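You operate a simulated robot arm through the tools that you are given. There is no shell and no other tool. Be economical: measure what you need, move in short steps, check, and stop when the job is done.

You run a simulated robot arm. Do the job below in one go: nothing can be reset, and whatever is moved stays where it is left.

## Task
Run the clamp down, shut the gripper's air, then lift both thin pads out into the orange bin.
Fine: no hand at the clamp while the air is on; the air stays shut; leave the thick pads; both brakes stay on.

The check looks at the end state, three seconds after you hand in, the way a careful person would. Anything else that was tipped, shoved, dropped, spilled or broken makes it a failure.

## Robot
A 6-joint arm with a two-finger parallel gripper on a trunk, on a base that drives. Base frame: it is fixed to the floor where the robot stands at the start and does not move with it; the origin is under the middle of the robot, x ahead of it, y to its left, z up. Readings come in mm, rad, newtons and seconds.
Its first joint turns from -2.897 to 2.897 rad. Places, roughly: air lever of the gripper [400, 200, 700]; arm brake lever [400, -200, 900]; clamp [700, 0, 1200]; clamp button [500, 0, 1000]; inside of the orange bin [1100, -800, 700]; rail brake lever [400, -300, 900]; shoe on the balance side [1000, 100, 1200]; shoe on the brake side [1000, -200, 1200]; thick pad (6x11x8 cm) [400, 2600, 800]. Payload 4.1 kg.
Tool frame: the origin (TCP) lies between the finger pads and is the grasp point; the fingertips stand 23 mm ahead of it; z points along the fingers, y is the line along which they close. The gripper opens to 94 mm. The fingers are 38 mm wide and 10 mm thick; the gripper's body (54 by 96 mm) begins 39 mm behind the TCP.
Orientation is that of the tool frame in the base frame, as a unit quaternion [x, y, z, w]. With the fingers straight down and closing along the base's y, the tool's x points along the base's -x, its y along +y and its z along -z.

## Interface
- The arm moves only by the tool send_rows. Its argument "rows" is a list of rows, each a list of 7 numbers: the turn, a rotation vector about the tool's x, y, z in units of 90 degrees (1.0 is 90 degrees), then the shift along the tool's x, y, z in units of 100 mm (1.0 is 100 mm), then the closure, from 0 (fully open) to 1 (shut). In form: [[rx, ry, rz, x, y, z, jaw], ...]. A call has 1 to 20 rows; each row is the pose to reach, as a shift and turn from the pose commanded when the call began, along the tool's axes at that moment. A call with a number of a shift or a turn outside -1 to 1 is refused whole. Each row takes 0.2 s and may step no farther than 50 mm and 0.15 rad from the row before; otherwise, or with a gripper value out of range, the whole call is refused. A pose out of reach is approached as far as the arm can. The call stops where the force on the tool passes 90 N (or 10 N more than at its start, if that is more) or the arm is blocked; 0.2 s more then pass. The fingers move at their own pace (about 45 mm/s each) and stop on an object; they squeeze with about 22 N. The grip force told is the motor's: it shows also when the fingers shut on nothing. Time passes only in rows, and 0.2 s behind the last, so rows that repeat a pose let the fingers close. It gives the time, the measured TCP pose, the force on the tool (base axes), the opening and the grip force at its end, in the units of the frame above (readings bear some noise), with the torque about the TCP (base axes, N m) and any sound that the robot's microphone picked up.
- Cameras (640 x 400 px; columns grow to the right, rows downward): "scene" is now at [23.6, 146.7, 1472.9]; the picture's right is [-0.23, -0.97, 0.00], its down [-0.59, 0.14, -0.80] and it looks along [0.78, -0.18, -0.60] (base axes); focal length 249 px, centre (320, 200). "wrist" rides on the gripper at [86, 16, -74] in the tool frame; the picture's right is [-0.18, 0.98, 0.00], its down [-0.58, -0.11, -0.81] and it looks along [-0.79, -0.15, 0.59] (tool axes); focal length 243 px, centre (320, 200). There is no depth. A picture from a camera that has moved, and an enlarged one, comes with that camera's place and axes in the base frame and with its lens.
- grab_frame(camera): a new picture of that camera. No time passes.
- raise_lower(by): slides the trunk up (or, below 0, down) by that many mm; the arm and the scene camera ride with it, the base frame stays. It gives what a move gives, with no picture.
- roll_base(legs): drives the robot by 1 to 6 legs, each [ahead, turn to the left] in mm and rad, along the robot's own axes; the way and the turn of a leg run together, so that a leg with both is an arc; at most 1500 mm and 3.142 rad a leg. The arm and the cameras ride along, it lands a little off, and it stops where it bumps. It gives what a move gives.
- aim_head(pan, tilt): turns the head with the scene camera to pan (to the left, within 2.705 rad either way) and tilt (down, from -0.506 to 1.204), counted from straight ahead of the robot. It gives what a move gives.
- inspect(camera, box): a new picture of the part [left, top, right, bottom] of that camera's present view, enlarged. No time passes.
- finish_job(): hands the job in; it is judged then, once.

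Work in short steps. Places have to be worked out from the pictures, the camera data and where the tool is seen: move nearer, look again, correct. Check each grasp and each placing, and mend what went wrong. You have 120 turns and 82 pictures in all, those below and enlarged ones among them. Open the gripper and draw the arm clear of the work before you hand the job in, unless the task says otherwise; then end with one line.

The tools are called after "Call:" as a command line: name --pt "numbers of a row" for each row, then --argument value for the rest, lists and objects as JSON in quotes. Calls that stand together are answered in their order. send_rows: Moves the arm, as the interface text tells. Its arguments: {"type":"object","properties":{"rows":{"type":"array","items":{"type":"array","items":{"type":"number"}}}},"required":["rows"]} The other tools are called the same way: raise_lower (by) slides the trunk up or down; roll_base (legs) drives the base; aim_head (pan, tilt) turns the head that bears the scene camera; grab_frame (camera) takes a picture; inspect (camera, box) takes an enlarged picture of a part of a camera's view; finish_job () hands the job in.

At the start:

```text
t: 0.0
eef_pos: [404.1, -148.0, 1000.4]
ee_rot: [0.001, 1.0, 0.0, 0.0]
force: [-0.3, 0.6, -0.5]
wrist_torque: [0.03, -0.03, 0.02]
gripper_width: 93.9
gripper_force: 0.0
trunk travel left (down, up): [-425.0, 165.0]
robot x, y, heading: [-2.3, 4.4, 0.003]
head pan, tilt: [-0.234, 0.646]
```

scene: 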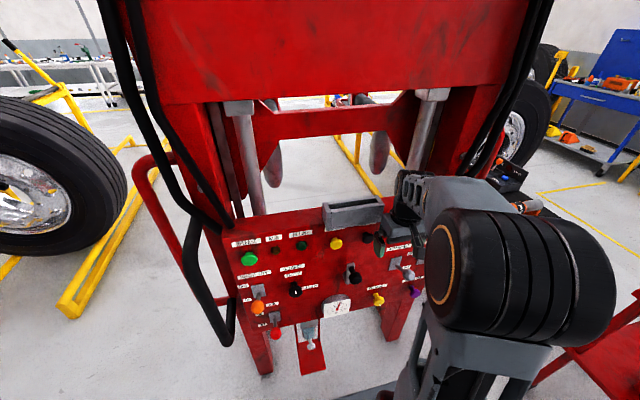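
wrist: 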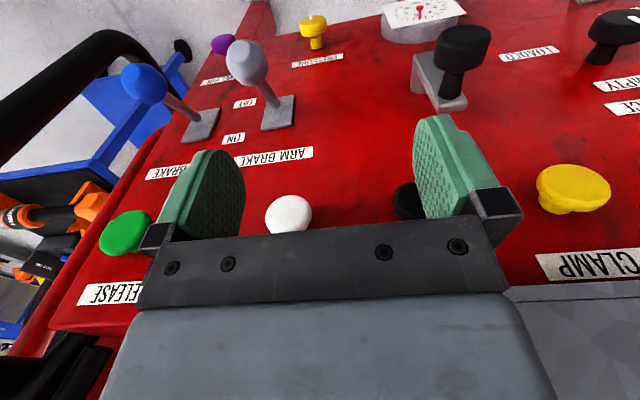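

The start pictures show a red panel of levers and buttons. I enlarge the panel to read the labels.

Call:
inspect --camera "scene" --box '[220, 190, 440, 350]'

Call:
inspect --camera "wrist" --box '[340, 0, 640, 300]'

Call:
inspect --camera "scene" --box '[220, 40, 460, 200]'

```text
2.50 times, centred on (330, 270) of scene
camera zoom: at [23.6, 146.7, 1472.9], right [-0.23, -0.97, 0.0], down [-0.59, 0.14, -0.8], along [0.78, -0.18, -0.6], focal length 623 px, centre (295, 25)
```

zoom: 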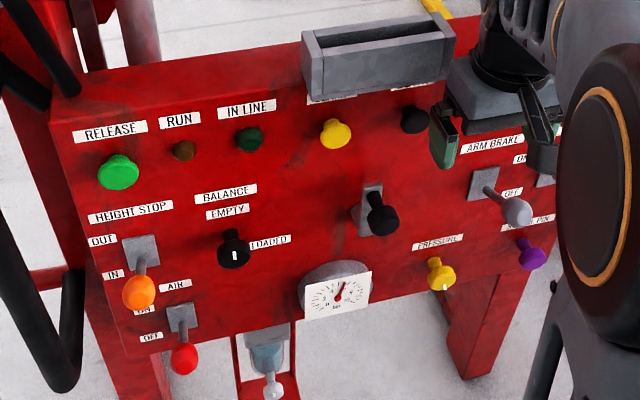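

```text
1.33 times, centred on (490, 150) of wrist
camera zoom: at [318.7, -132.7, 1075.3], right [0.18, 0.98, 0.0], down [0.58, -0.11, 0.81], along [0.79, -0.15, -0.59], focal length 324 px, centre (93, 267)
```

zoom: 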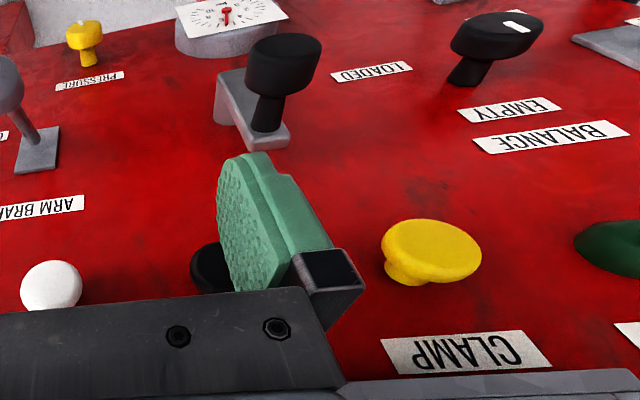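

```text
2.50 times, centred on (340, 120) of scene
camera zoom: at [23.6, 146.7, 1472.9], right [-0.23, -0.97, 0.0], down [-0.59, 0.14, -0.8], along [0.78, -0.18, -0.6], focal length 623 px, centre (270, 400)
```

zoom: 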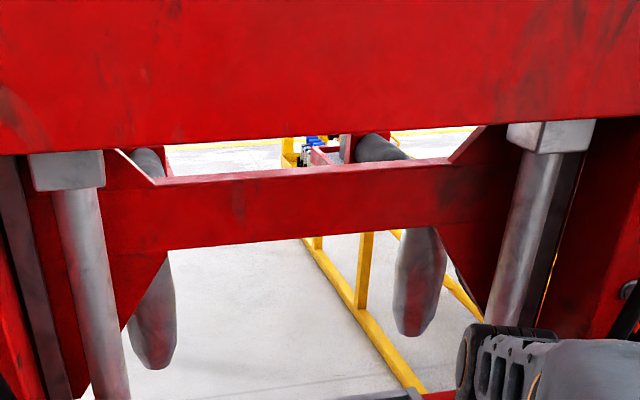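

I look up at the clamp and the shoes, and over to the bin, before touching anything.

Call:
aim_head --pan 0.0 --tilt 0.15

Call:
grab_frame --camera "scene"

Call:
aim_head --pan -0.8 --tilt 0.6

Call:
grab_frame --camera "scene"

```text
t: 0.9
eef_pos: [403.1, -147.9, 999.6]
ee_rot: [0.0, 1.0, 0.0, 0.001]
force: [-0.5, -0.2, 0.2]
wrist_torque: [0.01, 0.01, -0.01]
gripper_width: 94.2
gripper_force: 0.1
trunk travel left (down, up): [-425.0, 165.0]
robot x, y, heading: [-3.1, 0.2, 0.001]
head pan, tilt: [0.0, 0.15]
```

```text
76 pictures are left
camera scene: at [31.8, 166.8, 1518.3], right [0.0, -1.0, 0.0], down [-0.15, 0.0, -0.99], along [0.99, 0.0, -0.15], focal length 249 px, centre (320, 200)
```

scene: 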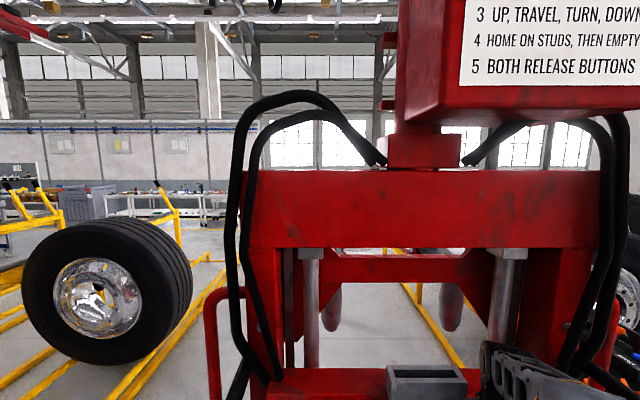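

```text
t: 2.1
eef_pos: [404.1, -148.2, 1000.0]
ee_rot: [0.001, 1.0, 0.001, 0.001]
force: [0.5, -0.3, 0.5]
wrist_torque: [-0.02, -0.02, 0.0]
gripper_width: 93.9
gripper_force: 0.0
trunk travel left (down, up): [-425.0, 165.0]
robot x, y, heading: [3.0, -1.6, 0.0]
head pan, tilt: [-0.799, 0.6]
```

```text
75 pictures are left
camera scene: at [0.8, 103.5, 1477.0], right [-0.72, -0.7, 0.0], down [-0.39, 0.4, -0.83], along [0.58, -0.59, -0.56], focal length 249 px, centre (320, 200)
```

scene: 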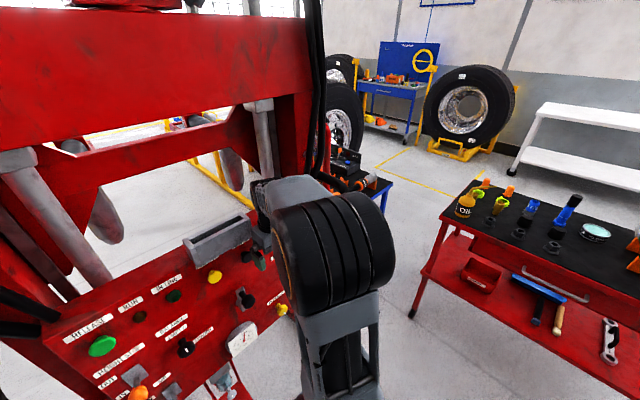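

There is an instruction card on the column; I tilt up to read it.

Call:
aim_head --pan -0.4 --tilt -0.3

Call:
grab_frame --camera "scene"

```text
t: 3.3
eef_pos: [403.2, -146.7, 1000.1]
ee_rot: [0.0, 1.0, 0.0, 0.0]
force: [-0.8, 0.3, -0.1]
wrist_torque: [-0.01, 0.0, -0.01]
gripper_width: 93.9
gripper_force: 0.0
trunk travel left (down, up): [-425.0, 165.0]
robot x, y, heading: [-0.1, 2.1, -0.002]
head pan, tilt: [-0.4, -0.3]
```

```text
74 pictures are left
camera scene: at [11.5, 136.2, 1557.6], right [-0.39, -0.92, 0.0], down [0.27, -0.11, -0.96], along [0.88, -0.37, 0.29], focal length 249 px, centre (320, 200)
```

scene: 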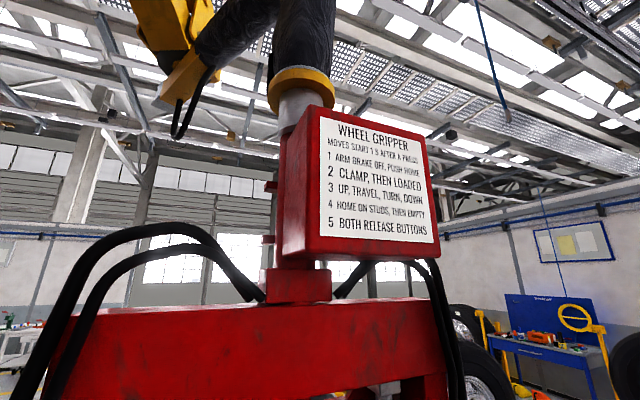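

I enlarge the card.

Call:
inspect --camera "scene" --box '[310, 100, 450, 260]'

Call:
aim_head --pan 0.0 --tilt 0.9

Call:
grab_frame --camera "scene"

```text
2.50 times, centred on (380, 180) of scene
camera zoom: at [11.5, 136.2, 1557.6], right [-0.39, -0.92, 0.0], down [0.27, -0.11, -0.96], along [0.88, -0.37, 0.29], focal length 623 px, centre (170, 250)
```

zoom: 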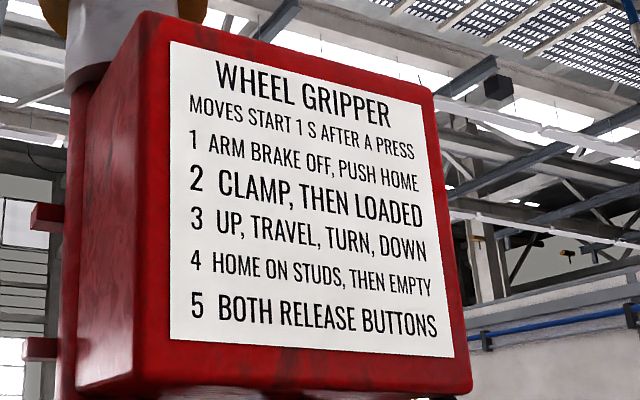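

```text
t: 4.7
eef_pos: [403.2, -148.5, 999.3]
ee_rot: [0.0, 1.0, 0.0, 0.0]
force: [0.5, 0.3, 0.1]
wrist_torque: [-0.02, -0.03, 0.02]
gripper_width: 93.9
gripper_force: 0.0
trunk travel left (down, up): [-425.0, 165.0]
robot x, y, heading: [-0.8, -0.8, 0.001]
head pan, tilt: [0.0, 0.901]
```

```text
72 pictures are left
camera scene: at [14.6, 166.8, 1452.2], right [0.0, -1.0, 0.0], down [-0.78, 0.0, -0.62], along [0.62, 0.0, -0.78], focal length 249 px, centre (320, 200)
```

scene: 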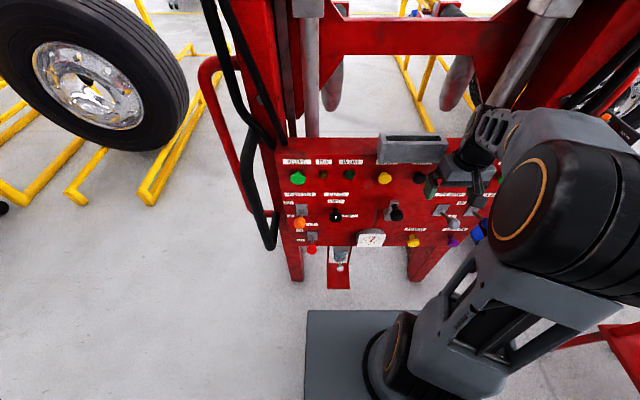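

Triangulating from the two views, the yellow CLAMP button is at about (466, 1, 979) on a nearly vertical panel, so I want a forward-pointing tool. I check behind the robot before backing up.

Call:
aim_head --pan 2.7 --tilt 0.6

Call:
grab_frame --camera "scene"

Call:
aim_head --pan -2.7 --tilt 0.6

Call:
grab_frame --camera "scene"

```text
t: 7.1
eef_pos: [403.5, -147.8, 1000.6]
ee_rot: [0.0, 1.0, -0.001, 0.0]
force: [-0.2, -0.2, -0.1]
wrist_torque: [0.01, -0.01, 0.03]
gripper_width: 93.9
gripper_force: 0.1
trunk travel left (down, up): [-425.0, 165.0]
robot x, y, heading: [-0.6, 2.8, 0.003]
head pan, tilt: [2.7, 0.6]
```

```text
71 pictures are left
camera scene: at [-140.8, 204.6, 1476.9], right [0.43, 0.9, 0.0], down [0.51, -0.24, -0.83], along [-0.75, 0.35, -0.56], focal length 249 px, centre (320, 200)
```

scene: 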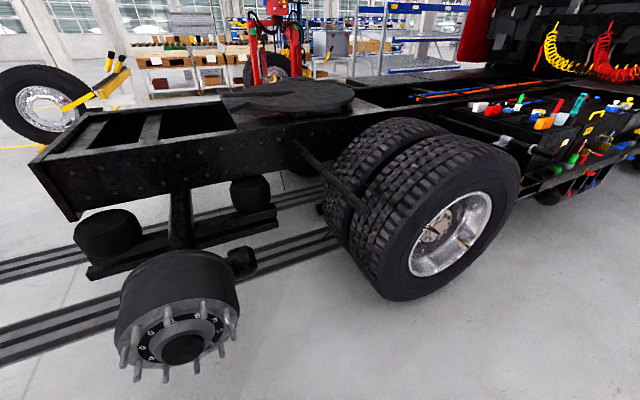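

```text
t: 11.3
eef_pos: [403.6, -147.9, 1000.2]
ee_rot: [0.0, 1.0, 0.0, 0.0]
force: [0.5, -0.3, -0.4]
wrist_torque: [-0.02, 0.0, 0.01]
gripper_width: 94.3
gripper_force: 0.1
trunk travel left (down, up): [-425.0, 165.0]
robot x, y, heading: [-0.6, 0.4, 0.0]
head pan, tilt: [-2.7, 0.6]
```

```text
70 pictures are left
camera scene: at [-140.8, 129.0, 1476.9], right [-0.43, 0.9, 0.0], down [0.51, 0.24, -0.83], along [-0.75, -0.35, -0.56], focal length 249 px, centre (320, 200)
```

scene: 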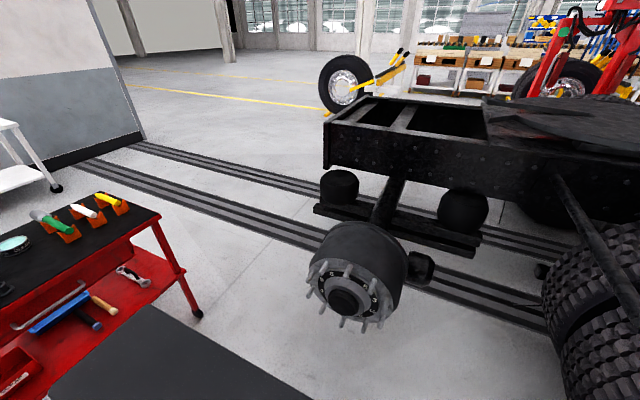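

The truck hub lies about 700 mm behind; backing up 200 mm is safe and gives room to turn the tool forward.

Call:
roll_base --legs '[[-200, 0]]'

Call:
aim_head --pan -0.1 --tilt 0.6

Call:
grab_frame --camera "scene"

```text
t: 12.8
eef_pos: [204.4, -148.6, 1000.1]
ee_rot: [0.001, 1.0, 0.001, 0.0]
force: [0.4, 0.5, -0.8]
wrist_torque: [0.01, 0.04, -0.01]
gripper_width: 94.0
gripper_force: 0.1
trunk travel left (down, up): [-425.0, 165.0]
robot x, y, heading: [-198.8, 4.5, -0.005]
head pan, tilt: [-2.7, 0.6]
```

```text
t: 15.2
eef_pos: [203.9, -150.0, 999.4]
ee_rot: [0.001, 1.0, 0.0, 0.0]
force: [-0.2, 0.0, -0.7]
wrist_torque: [-0.01, 0.0, -0.02]
gripper_width: 94.1
gripper_force: 0.0
trunk travel left (down, up): [-425.0, 165.0]
robot x, y, heading: [-197.2, 0.7, 0.001]
head pan, tilt: [-0.099, 0.6]
```

```text
69 pictures are left
camera scene: at [-171.5, 158.2, 1476.9], right [-0.1, -0.99, 0.0], down [-0.56, 0.06, -0.83], along [0.82, -0.08, -0.56], focal length 249 px, centre (320, 200)
```

scene: 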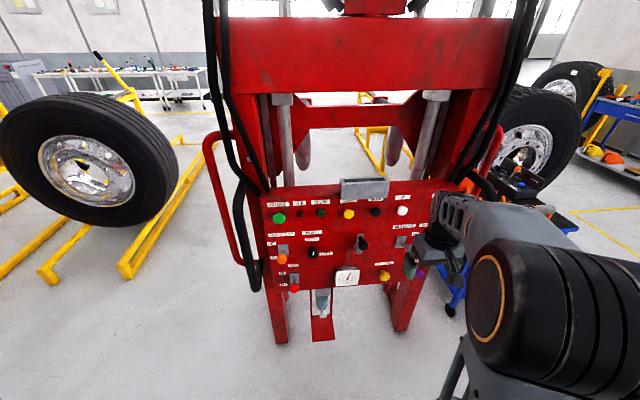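

The view agrees on the button's place. I turn the tool forward, shut the fingers and come toward the button's line.

Call:
send_rows --pt "0 -0.09 0 -0.09 0.09 0 1" --pt "0 -0.18 0 -0.18 0.18 0 1" --pt "0 -0.27 0 -0.27 0.27 0 1" --pt "0 -0.36 0 -0.36 0.36 0 1" --pt "0 -0.45 0 -0.45 0.45 0 1" --pt "0 -0.54 0 -0.54 0.54 0 1" --pt "0 -0.63 0 -0.63 0.63 0 1" --pt "0 -0.72 0 -0.72 0.72 0 1" --pt "0 -0.81 0 -0.81 0.81 0 1" --pt "0 -0.9 0 -0.9 0.9 0 1" --pt "0 -0.95 0 -1.0 1.0 0 1" --pt "0 -1.0 0 -1.0 1.0 0 1"

Call:
grab_frame --camera "scene"

```text
t: 17.8
eef_pos: [303.8, -66.2, 1006.4]
ee_rot: [0.003, 0.707, 0.004, 0.707]
force: [-0.8, -0.6, -0.1]
wrist_torque: [-0.02, -0.03, 0.0]
gripper_width: 0.0
gripper_force: 21.8
out of reach, approached as far as the arm can: row 11, 12
trunk travel left (down, up): [-425.0, 165.0]
robot x, y, heading: [-196.1, 0.8, -0.003]
head pan, tilt: [-0.099, 0.6]
```

```text
68 pictures are left
camera scene: at [-171.5, 158.2, 1476.9], right [-0.1, -0.99, 0.0], down [-0.56, 0.06, -0.83], along [0.82, -0.08, -0.56], focal length 249 px, centre (320, 200)
```

scene: 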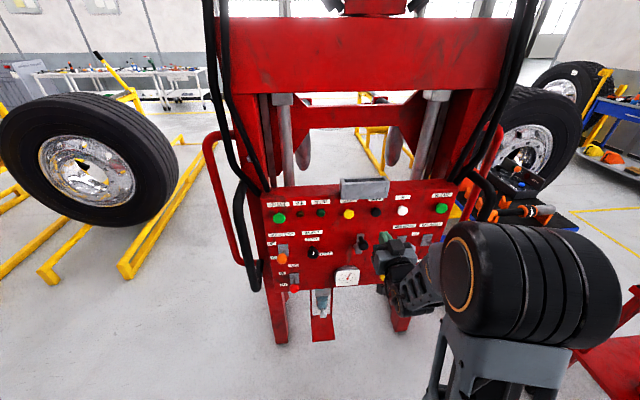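

Tool is level and pointing ahead at (304, -66, 1006). I move forward and left to line up with the button, staying about 60 mm short.

Call:
send_rows --pt "0 0 0 0.05 0 0.3 1" --pt "0 0 0 0.15 0.15 0.6 1" --pt "0 0 0 0.25 0.4 0.7 1" --pt "0 0 0 0.25 0.67 0.75 1" --pt "0 0 0 0.25 0.67 0.75 1"

Call:
inspect --camera "scene" --box '[260, 170, 460, 300]'

Call:
grab_frame --camera "wrist"

```text
t: 19.0
eef_pos: [367.3, -74.5, 991.4]
ee_rot: [-0.005, 0.708, 0.006, 0.706]
force: [0.6, -1.0, -0.3]
wrist_torque: [-0.02, 0.0, 0.01]
gripper_width: 0.0
gripper_force: 22.2
out of reach, approached as far as the arm can: row 1, 2, 3, 4, 5
trunk travel left (down, up): [-425.0, 165.0]
robot x, y, heading: [-198.7, 0.4, -0.001]
head pan, tilt: [-0.099, 0.6]
```

```text
3.08 times, centred on (360, 235) of scene
camera zoom: at [-171.5, 158.2, 1476.9], right [-0.1, -0.99, 0.0], down [-0.56, 0.06, -0.83], along [0.82, -0.08, -0.56], focal length 767 px, centre (197, 92)
```

zoom: 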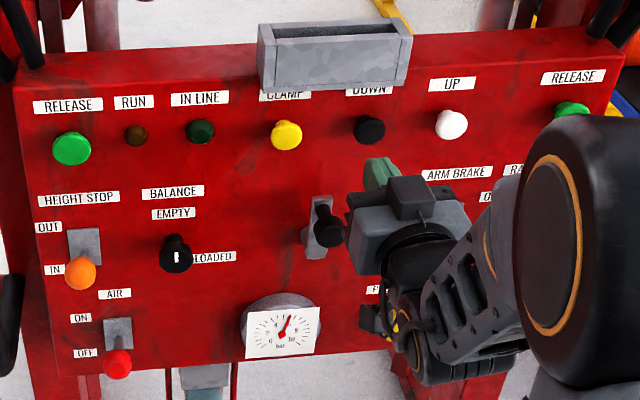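

```text
66 pictures are left
camera wrist: at [292.7, -59.8, 905.6], right [-0.02, 0.98, 0.19], down [-0.8, -0.12, 0.58], along [0.6, -0.14, 0.79], focal length 243 px, centre (320, 200)
```

wrist: 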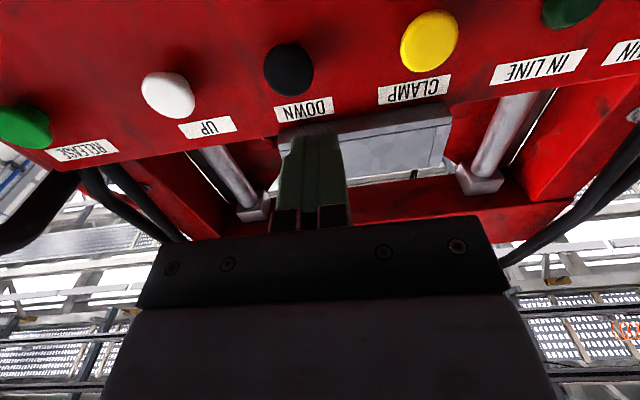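

The arm seems near a folded limit here. I back off another 120 mm and lower the trunk so the arm works more stretched and higher relative to its shoulder.

Call:
roll_base --legs '[[-120, 0]]'

Call:
raise_lower --by -200

Call:
send_rows --pt "0 0 0 -0.4 0 0 1" --pt "0 0 0 -0.8 0.1 0 1" --pt "0 0 0 -1.0 0.3 0 1" --pt "0 0 0 -1.0 0.5 0 1" --pt "0 0 0 -1.0 0.7 0 1"

```text
t: 20.2
eef_pos: [245.1, -74.6, 990.6]
ee_rot: [-0.005, 0.708, 0.006, 0.706]
force: [-0.3, 0.4, 0.2]
wrist_torque: [0.0, 0.0, 0.03]
gripper_width: 0.1
gripper_force: 21.3
trunk travel left (down, up): [-425.0, 165.0]
robot x, y, heading: [-320.6, -2.1, -0.006]
head pan, tilt: [-0.099, 0.6]
```

```text
t: 22.4
eef_pos: [244.6, -74.6, 791.4]
ee_rot: [-0.005, 0.708, 0.006, 0.706]
force: [0.4, 0.1, 0.0]
wrist_torque: [-0.01, 0.03, -0.01]
gripper_width: 0.0
gripper_force: 22.1
trunk travel left (down, up): [-225.0, 365.0]
robot x, y, heading: [-321.7, -1.2, 0.001]
head pan, tilt: [-0.099, 0.6]
```

```text
t: 23.6
eef_pos: [242.6, -50.3, 896.4]
ee_rot: [-0.009, 0.709, 0.01, 0.705]
force: [0.2, 0.0, -0.2]
wrist_torque: [-0.02, 0.02, 0.02]
gripper_width: 0.0
gripper_force: 22.0
out of reach, approached as far as the arm can: row 3, 4, 5
trunk travel left (down, up): [-225.0, 365.0]
robot x, y, heading: [-322.2, -1.3, -0.006]
head pan, tilt: [-0.099, 0.6]
```

Leftward motion is limited near y = -50 with this heading. I test whether yawing the tool a little to the left frees it.

Call:
send_rows --pt "-0.08 0 0 0 0 0 1" --pt "-0.16 0 0 0 0 0 1" --pt "-0.24 0 0 0 0 0 1" --pt "-0.32 0 0 0 0.2 0 1" --pt "-0.32 0 0 0 0.4 0 1" --pt "-0.32 0 0 0 0.6 0 1"

Call:
grab_frame --camera "scene"

```text
t: 25.0
eef_pos: [239.1, 10.5, 896.7]
ee_rot: [-0.181, 0.684, 0.183, 0.682]
force: [0.0, 0.1, 0.2]
wrist_torque: [-0.01, 0.0, -0.01]
gripper_width: 0.0
gripper_force: 22.0
trunk travel left (down, up): [-225.0, 365.0]
robot x, y, heading: [-319.3, 1.6, -0.008]
head pan, tilt: [-0.099, 0.6]
```

```text
65 pictures are left
camera scene: at [-293.1, 158.4, 1276.9], right [-0.1, -0.99, 0.0], down [-0.56, 0.06, -0.83], along [0.82, -0.08, -0.56], focal length 249 px, centre (320, 200)
```

scene: 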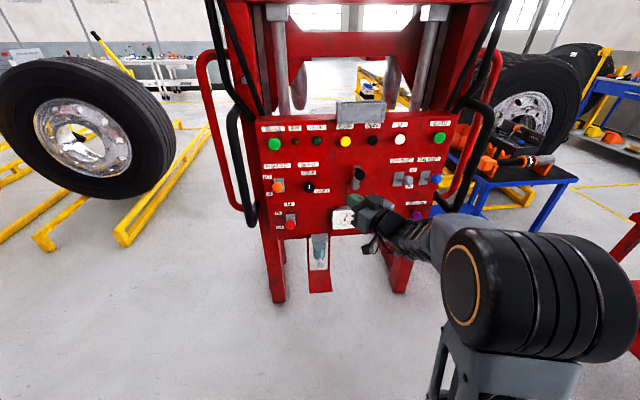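

Yawing the tool about 29° left makes the region reachable. I rise to the button's height (979) and come forward along base x.

Call:
send_rows --pt "0 0 0 -0.3 -0.16 0.2 1" --pt "0 0 0 -0.6 -0.33 0.42 1" --pt "0 0 0 -0.82 -0.5 0.64 1" --pt "0 0 0 -0.82 -0.5 0.64 1"

Call:
grab_frame --camera "scene"

Call:
grab_frame --camera "wrist"

```text
t: 26.0
eef_pos: [320.6, -1.3, 979.0]
ee_rot: [-0.181, 0.684, 0.183, 0.682]
force: [-0.6, 0.0, -0.5]
wrist_torque: [0.01, -0.02, 0.01]
gripper_width: 0.0
gripper_force: 22.3
trunk travel left (down, up): [-225.0, 365.0]
robot x, y, heading: [-319.5, 2.6, -0.005]
head pan, tilt: [-0.099, 0.6]
```

```text
64 pictures are left
camera scene: at [-293.0, 158.5, 1276.9], right [-0.1, -0.99, 0.0], down [-0.56, 0.06, -0.83], along [0.82, -0.09, -0.56], focal length 249 px, centre (320, 200)
```

scene: 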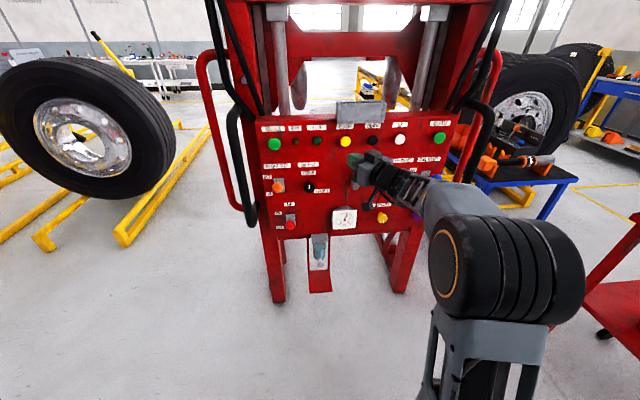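

```text
63 pictures are left
camera wrist: at [248.5, -24.7, 892.5], right [-0.49, 0.85, 0.19], down [-0.64, -0.5, 0.58], along [0.59, 0.16, 0.79], focal length 243 px, centre (320, 200)
```

wrist: 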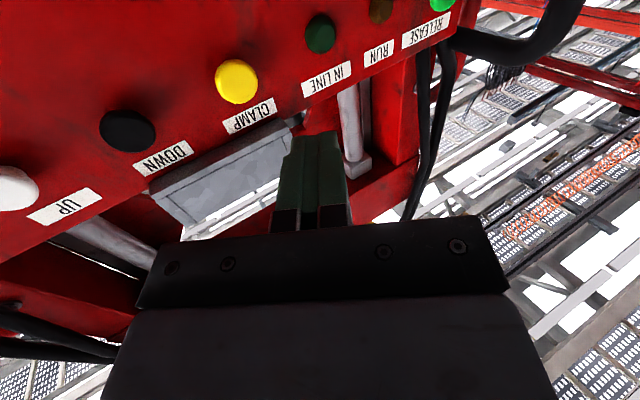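

The wrist view puts the button at y ≈ -1, z ≈ 981, dead ahead. I close in to just short of it.

Call:
send_rows --pt "0 0 0 -0.02 -0.2 0.37 1" --pt "0 0 0 -0.03 -0.412 0.744 1" --pt "0 0 0 -0.03 -0.412 0.744 1"

Call:
grab_frame --camera "wrist"

Call:
inspect --camera "scene" --box '[260, 90, 460, 215]'

```text
t: 26.8
eef_pos: [404.5, -1.4, 983.4]
ee_rot: [-0.18, 0.684, 0.181, 0.683]
force: [-0.2, 0.5, -0.3]
wrist_torque: [0.0, -0.01, -0.02]
gripper_width: 0.0
gripper_force: 21.8
trunk travel left (down, up): [-225.0, 365.0]
robot x, y, heading: [-319.7, 3.0, -0.005]
head pan, tilt: [-0.099, 0.6]
```

```text
62 pictures are left
camera wrist: at [333.3, -24.4, 897.0], right [-0.49, 0.85, 0.19], down [-0.64, -0.5, 0.58], along [0.59, 0.16, 0.79], focal length 243 px, centre (320, 200)
```

wrist: 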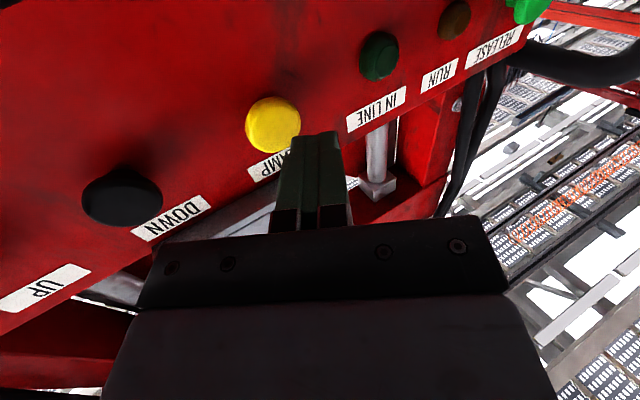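

```text
3.20 times, centred on (360, 152) of scene
camera zoom: at [-292.9, 158.5, 1276.9], right [-0.1, -0.99, 0.0], down [-0.56, 0.06, -0.82], along [0.82, -0.09, -0.57], focal length 798 px, centre (192, 352)
```

zoom: 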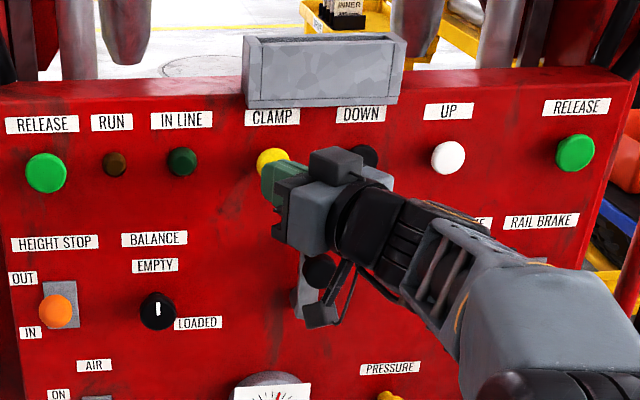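

Fingertips are about 20 mm from the button; the black lever's knob (≈417, -41, 876) stays clear of the wrist camera. I press in small steps, 7 mm higher, then read the force.

Call:
send_rows --pt "0 0 0 -0.07 -0.039 0.07 1" --pt "0 0 0 -0.07 -0.058 0.105 1" --pt "0 0 0 -0.07 -0.078 0.14 1" --pt "0 0 0 -0.07 -0.097 0.175 1"

Call:
grab_frame --camera "wrist"

```text
t: 27.8
eef_pos: [425.0, 1.0, 986.7]
ee_rot: [-0.181, 0.685, 0.182, 0.682]
force: [-0.6, -0.3, -0.3]
wrist_torque: [-0.03, 0.0, -0.02]
gripper_width: 0.0
gripper_force: 22.1
trunk travel left (down, up): [-225.0, 365.0]
robot x, y, heading: [-320.2, 2.0, -0.005]
head pan, tilt: [-0.099, 0.6]
```

```text
60 pictures are left
camera wrist: at [353.3, -23.6, 902.8], right [-0.49, 0.85, 0.19], down [-0.64, -0.5, 0.58], along [0.59, 0.16, 0.79], focal length 243 px, centre (320, 200)
```

wrist: 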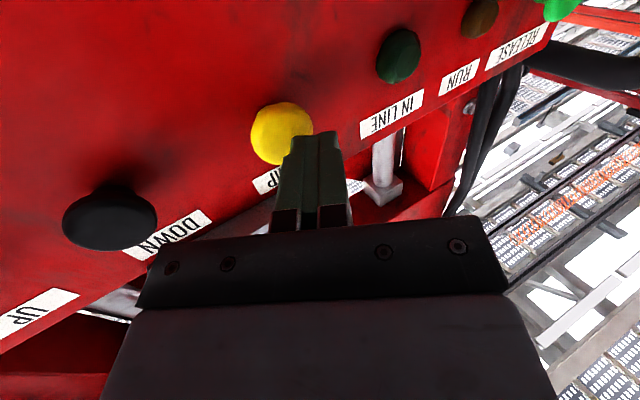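

Aligned and no contact yet. I continue in about 3 mm steps.

Call:
send_rows --pt "0 0 0 0 -0.02 0.03 1" --pt "0 0 0 0 -0.035 0.055 1" --pt "0 0 0 0 -0.05 0.08 1" --pt "0 0 0 0 -0.065 0.105 1"

Call:
inspect --camera "wrist" --box '[200, 60, 440, 210]'

```text
t: 28.8
eef_pos: [436.6, 0.5, 988.6]
ee_rot: [-0.181, 0.684, 0.182, 0.683]
force: [-3.0, -0.4, -0.6]
wrist_torque: [-0.02, 0.04, 0.02]
gripper_width: 0.0
gripper_force: 22.1
trunk travel left (down, up): [-225.0, 365.0]
robot x, y, heading: [-321.4, 0.1, -0.004]
head pan, tilt: [-0.099, 0.6]
heard: click
```

```text
2.67 times, centred on (320, 135) of wrist
camera zoom: at [365.5, -23.7, 903.2], right [-0.49, 0.85, 0.19], down [-0.64, -0.5, 0.58], along [0.59, 0.16, 0.79], focal length 647 px, centre (320, 373)
```

zoom: 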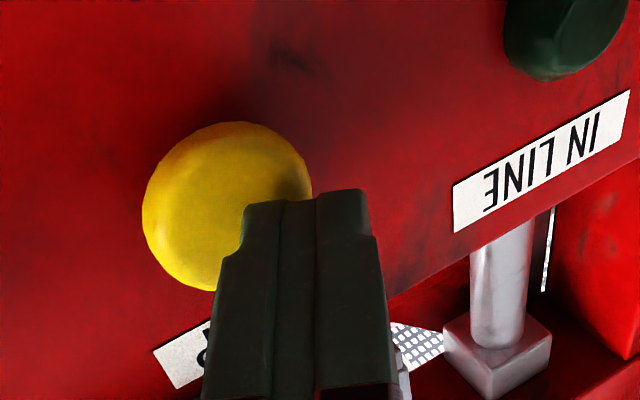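

A click: the button is pressed. I draw straight back and let time run to watch the clamp move.

Call:
send_rows --pt "0 0 0 0 0.2 -0.36 1" --pt "0 0 0 0 0.4 -0.72 1" --pt "0 0 0 0 0.485 -0.875 1" --pt "0 0 0 0 0.485 -0.875 1" --pt "0 0 0 0 0.485 -0.875 1" --pt "0 0 0 0 0.485 -0.875 1" --pt "0 0 0 0 0.485 -0.875 1" --pt "0 0 0 0 0.485 -0.875 1" --pt "0 0 0 0 0.485 -0.875 1" --pt "0 0 0 0 0.485 -0.875 1" --pt "0 0 0 0 0.485 -0.875 1" --pt "0 0 0 0 0.485 -0.875 1"

Call:
aim_head --pan -0.1 --tilt 0.3

Call:
grab_frame --camera "scene"

```text
t: 31.4
eef_pos: [337.2, -2.4, 990.2]
ee_rot: [-0.181, 0.684, 0.182, 0.682]
force: [-0.5, 0.4, -0.2]
wrist_torque: [0.01, -0.01, 0.0]
gripper_width: 0.0
gripper_force: 22.0
trunk travel left (down, up): [-225.0, 365.0]
robot x, y, heading: [-320.3, 2.5, -0.004]
head pan, tilt: [-0.099, 0.6]
```

```text
t: 32.2
eef_pos: [337.7, -1.2, 990.3]
ee_rot: [-0.181, 0.685, 0.183, 0.682]
force: [0.3, -0.4, 0.0]
wrist_torque: [-0.04, 0.01, 0.04]
gripper_width: 0.0
gripper_force: 22.0
trunk travel left (down, up): [-225.0, 365.0]
robot x, y, heading: [-321.9, 0.7, -0.006]
head pan, tilt: [-0.099, 0.3]
```

```text
58 pictures are left
camera scene: at [-288.1, 158.0, 1304.3], right [-0.1, -0.99, 0.0], down [-0.29, 0.03, -0.96], along [0.95, -0.1, -0.3], focal length 249 px, centre (320, 200)
```

scene: 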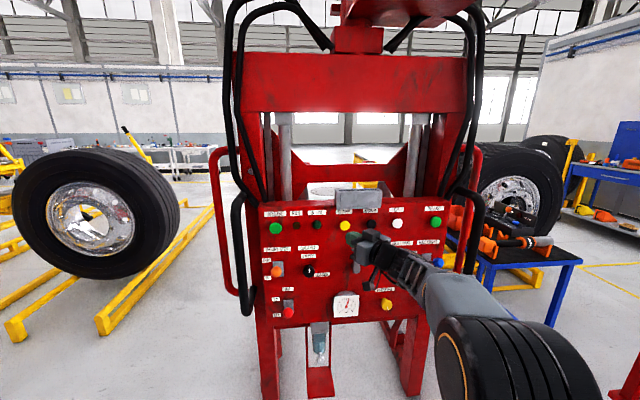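

The inner clamp beam has come down. I wait two seconds and compare, enlarging the levers too.

Call:
send_rows --pt "0 0 0 0 0 0 1" --pt "0 0 0 0 0 0 1" --pt "0 0 0 0 0 0 1" --pt "0 0 0 0 0 0 1" --pt "0 0 0 0 0 0 1" --pt "0 0 0 0 0 0 1" --pt "0 0 0 0 0 0 1" --pt "0 0 0 0 0 0 1" --pt "0 0 0 0 0 0 1" --pt "0 0 0 0 0 0 1" --pt "0 0 0 0 0 0 1" --pt "0 0 0 0 0 0 1"

Call:
inspect --camera "scene" --box '[220, 90, 480, 250]'

Call:
inspect --camera "scene" --box '[255, 235, 395, 325]'

```text
t: 34.8
eef_pos: [337.6, -2.4, 989.5]
ee_rot: [-0.181, 0.684, 0.183, 0.682]
force: [-0.7, -0.4, -0.4]
wrist_torque: [0.04, 0.0, 0.0]
gripper_width: 0.0
gripper_force: 21.5
trunk travel left (down, up): [-225.0, 365.0]
robot x, y, heading: [-324.1, 0.2, -0.003]
head pan, tilt: [-0.099, 0.3]
```

```text
2.46 times, centred on (350, 170) of scene
camera zoom: at [-288.1, 158.0, 1304.4], right [-0.1, -0.99, 0.0], down [-0.29, 0.03, -0.96], along [0.95, -0.1, -0.3], focal length 614 px, centre (246, 274)
```

zoom: 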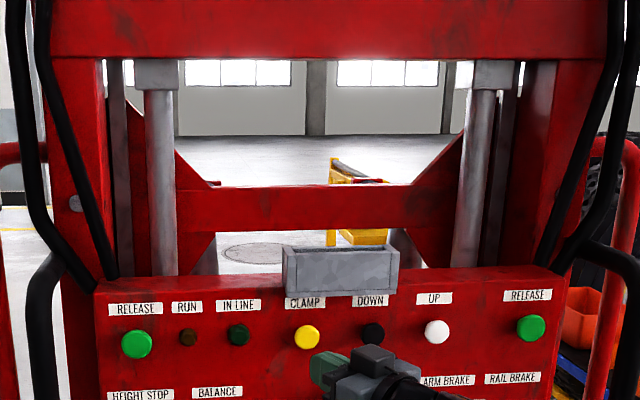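

```text
4.44 times, centred on (325, 280) of scene
camera zoom: at [-288.1, 158.0, 1304.4], right [-0.1, -0.99, 0.0], down [-0.29, 0.03, -0.96], along [0.95, -0.1, -0.3], focal length 1108 px, centre (298, -156)
```

zoom: 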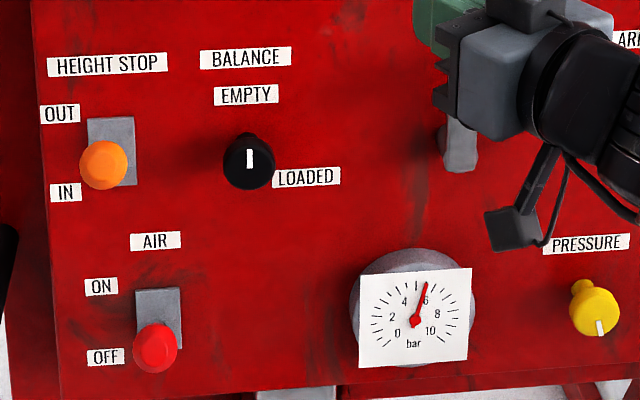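

Clamp is down at rest. Triangulation puts the red air knob at (408, 196, 687) above its pivot (z ≈ 640), i.e. at ON, so it must go down to about z 593. I lower the trunk and move left in front of the panel.

Call:
raise_lower --by -200

Call:
send_rows --pt "0 0 0 0.0 0.4 0.22 1" --pt "0 0 0 0.1 0.65 0.35 1" --pt "0 0 0 0.2 0.875 0.485 1" --pt "0 0 0 0.2 0.875 0.485 1"

Call:
send_rows --pt "0 0 0 0.0 0.4 0.22 1" --pt "0 0 0 0.1 0.65 0.35 1" --pt "0 0 0 0.2 0.875 0.485 1" --pt "0 0 0 0.2 0.875 0.485 1"

Call:
grab_frame --camera "scene"

Call:
grab_frame --camera "wrist"

```text
t: 37.0
eef_pos: [337.3, -1.4, 790.4]
ee_rot: [-0.181, 0.684, 0.182, 0.682]
force: [-0.3, 0.0, -0.3]
wrist_torque: [0.0, -0.02, -0.01]
gripper_width: 0.0
gripper_force: 21.9
trunk travel left (down, up): [-25.0, 565.0]
robot x, y, heading: [-324.5, -2.9, -0.003]
head pan, tilt: [-0.099, 0.3]
```

```text
t: 38.0
eef_pos: [335.4, 98.1, 769.7]
ee_rot: [-0.18, 0.685, 0.182, 0.682]
force: [0.0, -0.6, -0.5]
wrist_torque: [0.04, 0.02, -0.02]
gripper_width: 0.0
gripper_force: 22.0
trunk travel left (down, up): [-25.0, 565.0]
robot x, y, heading: [-321.7, 4.5, -0.005]
head pan, tilt: [-0.099, 0.3]
```

```text
t: 39.0
eef_pos: [334.8, 199.0, 750.1]
ee_rot: [-0.181, 0.684, 0.183, 0.683]
force: [-0.3, 0.8, 0.4]
wrist_torque: [-0.01, 0.01, -0.01]
gripper_width: 0.3
gripper_force: 21.7
trunk travel left (down, up): [-25.0, 565.0]
robot x, y, heading: [-323.2, -0.9, -0.005]
head pan, tilt: [-0.099, 0.3]
```

```text
55 pictures are left
camera scene: at [-288.1, 158.1, 1104.4], right [-0.1, -0.99, 0.0], down [-0.29, 0.03, -0.96], along [0.95, -0.1, -0.3], focal length 249 px, centre (320, 200)
```

scene: 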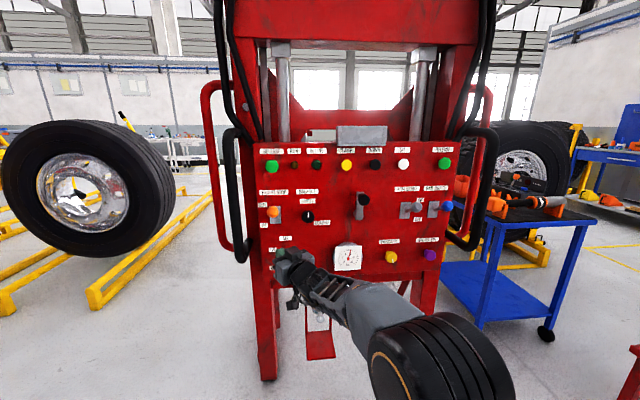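

```text
54 pictures are left
camera wrist: at [263.4, 175.1, 664.4], right [-0.49, 0.85, 0.19], down [-0.64, -0.5, 0.58], along [0.59, 0.16, 0.79], focal length 243 px, centre (320, 200)
```

wrist: 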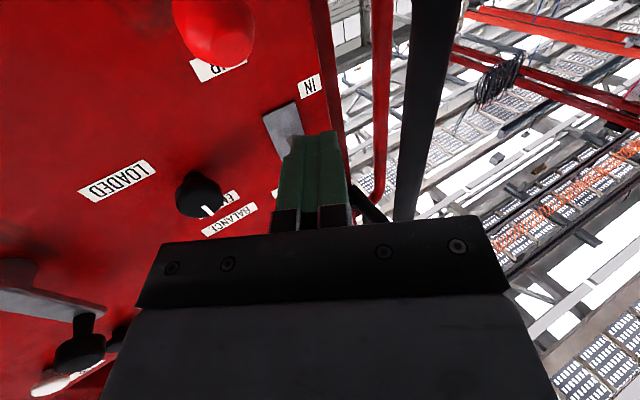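

The wrist view confirms the air knob near (408, 192, 695). I move the fingers over it first, still about 15 mm above.

Call:
send_rows --pt "0 0 0 0 -0.2 0.3 1" --pt "0 0 0 0 -0.407 0.61 1" --pt "0 0 0 0 -0.407 0.61 1"

Call:
inspect --camera "scene" --box '[220, 180, 380, 300]'

Call:
grab_frame --camera "wrist"

```text
t: 39.8
eef_pos: [406.7, 193.1, 751.5]
ee_rot: [-0.181, 0.684, 0.182, 0.683]
force: [0.2, 0.7, 0.4]
wrist_torque: [-0.06, 0.03, 0.0]
gripper_width: 0.1
gripper_force: 22.1
trunk travel left (down, up): [-25.0, 565.0]
robot x, y, heading: [-321.7, -1.3, 0.002]
head pan, tilt: [-0.099, 0.3]
```

```text
3.33 times, centred on (300, 240) of scene
camera zoom: at [-288.1, 158.1, 1104.4], right [-0.1, -0.99, 0.0], down [-0.29, 0.03, -0.96], along [0.95, -0.1, -0.3], focal length 831 px, centre (387, 67)
```

zoom: 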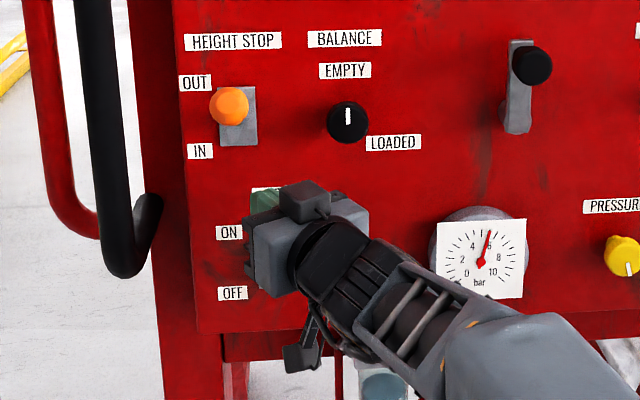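

```text
52 pictures are left
camera wrist: at [335.6, 169.0, 665.3], right [-0.49, 0.85, 0.19], down [-0.64, -0.5, 0.58], along [0.59, 0.16, 0.79], focal length 243 px, centre (320, 200)
```

wrist: 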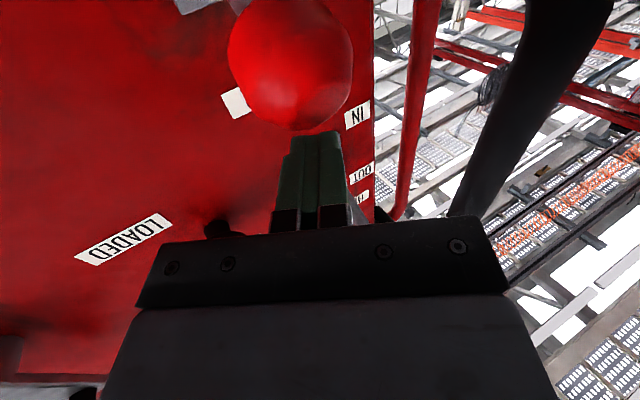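

The knob lies right beneath the fingers. I push straight down in steps.

Call:
send_rows --pt "0 0 0 0.12 0 0 1" --pt "0 0 0 0.24 0 0 1" --pt "0 0 0 0.34 0 0 1" --pt "0 0 0 0.44 0 0 1" --pt "0 0 0 0.54 0 0 1" --pt "0 0 0 0.62 0 0 1" --pt "0 0 0 0.7 0 0 1"

Call:
grab_frame --camera "wrist"

Call:
inspect --camera "scene" --box '[220, 200, 380, 320]'

```text
t: 41.4
eef_pos: [407.4, 192.7, 679.0]
ee_rot: [-0.18, 0.685, 0.182, 0.682]
force: [-0.5, 0.2, -0.9]
wrist_torque: [-0.03, 0.01, -0.03]
gripper_width: 0.0
gripper_force: 22.3
trunk travel left (down, up): [-25.0, 565.0]
robot x, y, heading: [-321.2, 2.4, -0.004]
head pan, tilt: [-0.099, 0.3]
```

```text
51 pictures are left
camera wrist: at [335.3, 169.0, 593.7], right [-0.49, 0.85, 0.19], down [-0.64, -0.5, 0.58], along [0.59, 0.16, 0.79], focal length 243 px, centre (320, 200)
```

wrist: 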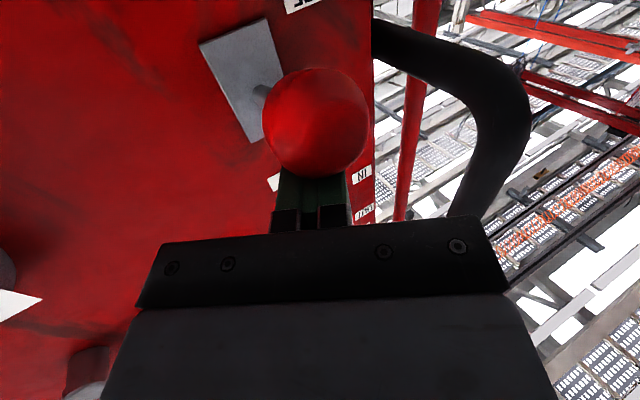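

```text
3.33 times, centred on (300, 260) of scene
camera zoom: at [-288.0, 158.1, 1104.4], right [-0.1, -0.99, 0.0], down [-0.29, 0.03, -0.96], along [0.95, -0.1, -0.3], focal length 831 px, centre (387, 0)
```

zoom: 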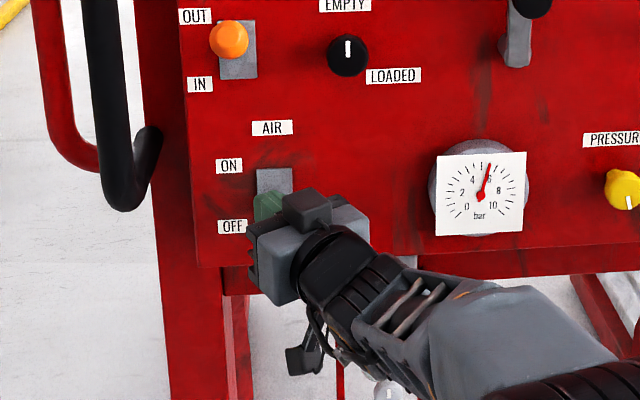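

The knob is now at about its middle position (z ≈ 642). I keep pushing down.

Call:
send_rows --pt "0 0 0 0.1 0 0 1" --pt "0 0 0 0.2 0 0 1" --pt "0 0 0 0.3 0 0 1" --pt "0 0 0 0.36 0 0 1" --pt "0 0 0 0.4 0 0 1" --pt "0 0 0 0.44 0 0 1"

Call:
grab_frame --camera "wrist"

```text
t: 42.8
eef_pos: [405.0, 194.7, 661.0]
ee_rot: [-0.183, 0.667, 0.186, 0.698]
force: [-3.3, 4.2, 66.1]
wrist_torque: [-0.04, 0.14, 0.0]
gripper_width: 0.0
gripper_force: 22.1
trunk travel left (down, up): [-25.0, 565.0]
robot x, y, heading: [-319.8, 0.4, -0.006]
head pan, tilt: [-0.099, 0.3]
```

```text
49 pictures are left
camera wrist: at [338.0, 171.7, 571.7], right [-0.5, 0.85, 0.18], down [-0.67, -0.51, 0.55], along [0.55, 0.16, 0.82], focal length 243 px, centre (320, 200)
```

wrist: 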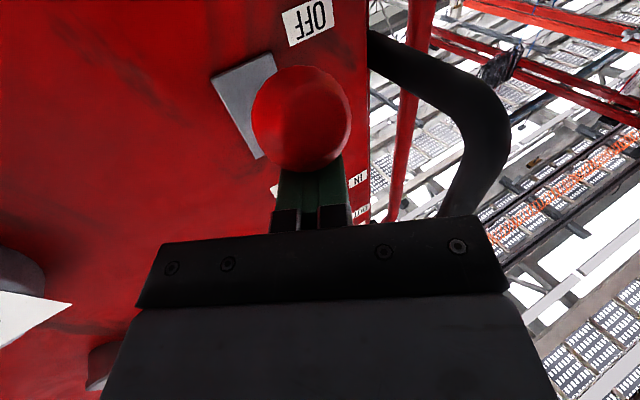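

Pushing met 66 N right at the knob, with the knob about 20 mm below its pivot. I lift off and look at where the lever rests.

Call:
send_rows --pt "0 0 0 -0.2 0 0 1" --pt "0 0 0 -0.5 0 0 1" --pt "0 0 0 -0.9 0 0 1" --pt "0 0 0 -0.9 0 0 1"

Call:
send_rows --pt "0 0 0 0 0.24 -0.4 1" --pt "0 0 0 0 0.485 -0.875 1" --pt "0 0 0 0 0.485 -0.875 1"

Call:
inspect --camera "scene" --box '[220, 200, 380, 320]'

Call:
grab_frame --camera "wrist"

```text
t: 43.8
eef_pos: [409.6, 192.0, 725.3]
ee_rot: [-0.181, 0.685, 0.182, 0.682]
force: [-1.7, 0.3, -0.1]
wrist_torque: [0.01, 0.03, -0.02]
gripper_width: 0.0
gripper_force: 22.1
trunk travel left (down, up): [-25.0, 565.0]
robot x, y, heading: [-320.8, 2.9, -0.005]
head pan, tilt: [-0.099, 0.3]
```

```text
refused: row 2 steps farther than a row can; nothing moved
```

```text
3.33 times, centred on (300, 260) of scene
camera zoom: at [-288.0, 158.1, 1104.3], right [-0.1, -0.99, 0.0], down [-0.29, 0.03, -0.96], along [0.95, -0.1, -0.3], focal length 831 px, centre (387, 0)
```

zoom: 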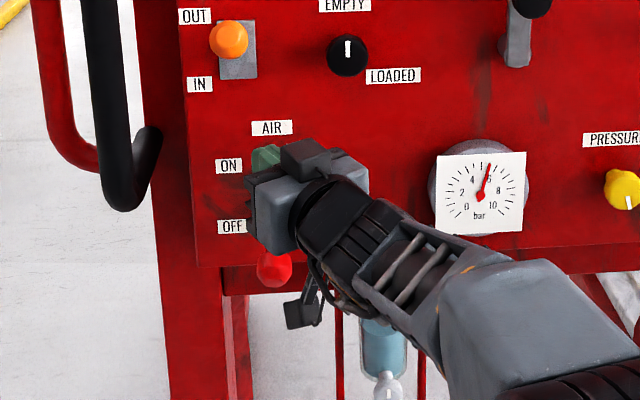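

```text
47 pictures are left
camera wrist: at [337.8, 168.6, 640.5], right [-0.49, 0.85, 0.19], down [-0.64, -0.49, 0.58], along [0.59, 0.16, 0.79], focal length 243 px, centre (320, 200)
```

wrist: 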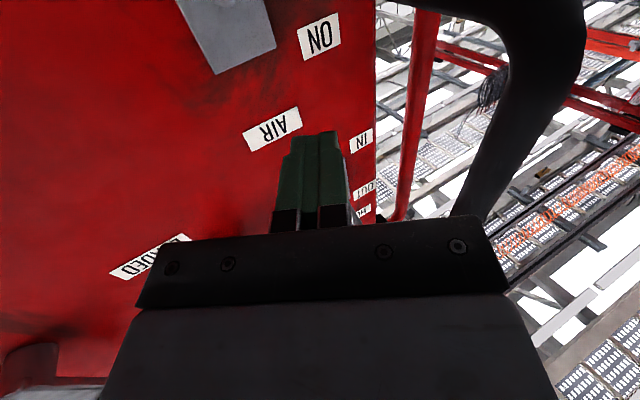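

The red knob now hangs at z ≈ 615, clearly below its pivot. I draw back to see it unobstructed.

Call:
send_rows --pt "0 0 0 0 0.22 -0.4 1" --pt "0 0 0 0 0.44 -0.8 1" --pt "0 0 0 0 0.54 -0.98 1"

Call:
send_rows --pt "0 0 0 -0.4 -0.2 -0.1 1" --pt "0 0 0 -0.8 -0.4 -0.2 1" --pt "0 0 0 -1.0 -0.7 -0.35 1"

Call:
inspect --camera "scene" --box '[240, 180, 460, 320]'

```text
t: 44.6
eef_pos: [295.7, 189.9, 726.2]
ee_rot: [-0.181, 0.684, 0.183, 0.682]
force: [0.0, -0.9, -0.1]
wrist_torque: [0.0, -0.04, -0.03]
gripper_width: 0.0
gripper_force: 22.0
trunk travel left (down, up): [-25.0, 565.0]
robot x, y, heading: [-319.8, -0.5, -0.001]
head pan, tilt: [-0.099, 0.3]
```

```text
t: 45.4
eef_pos: [300.0, 113.9, 827.6]
ee_rot: [-0.181, 0.685, 0.182, 0.682]
force: [0.4, -0.9, 0.1]
wrist_torque: [-0.02, -0.03, -0.01]
gripper_width: 0.1
gripper_force: 21.7
trunk travel left (down, up): [-25.0, 565.0]
robot x, y, heading: [-320.7, 1.5, -0.002]
head pan, tilt: [-0.099, 0.3]
```

```text
2.86 times, centred on (350, 250) of scene
camera zoom: at [-288.0, 158.2, 1104.3], right [-0.1, -0.99, 0.0], down [-0.29, 0.03, -0.96], along [0.95, -0.1, -0.3], focal length 712 px, centre (234, 57)
```

zoom: 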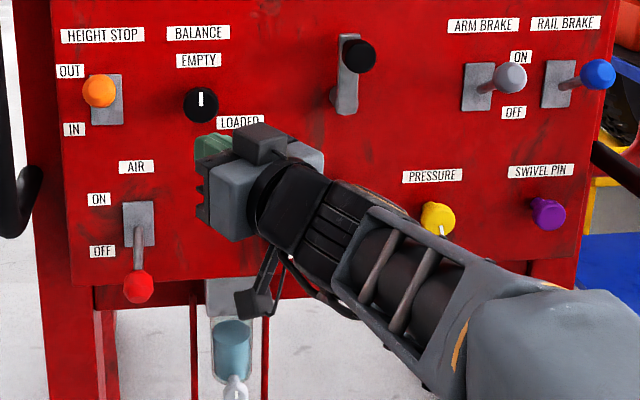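

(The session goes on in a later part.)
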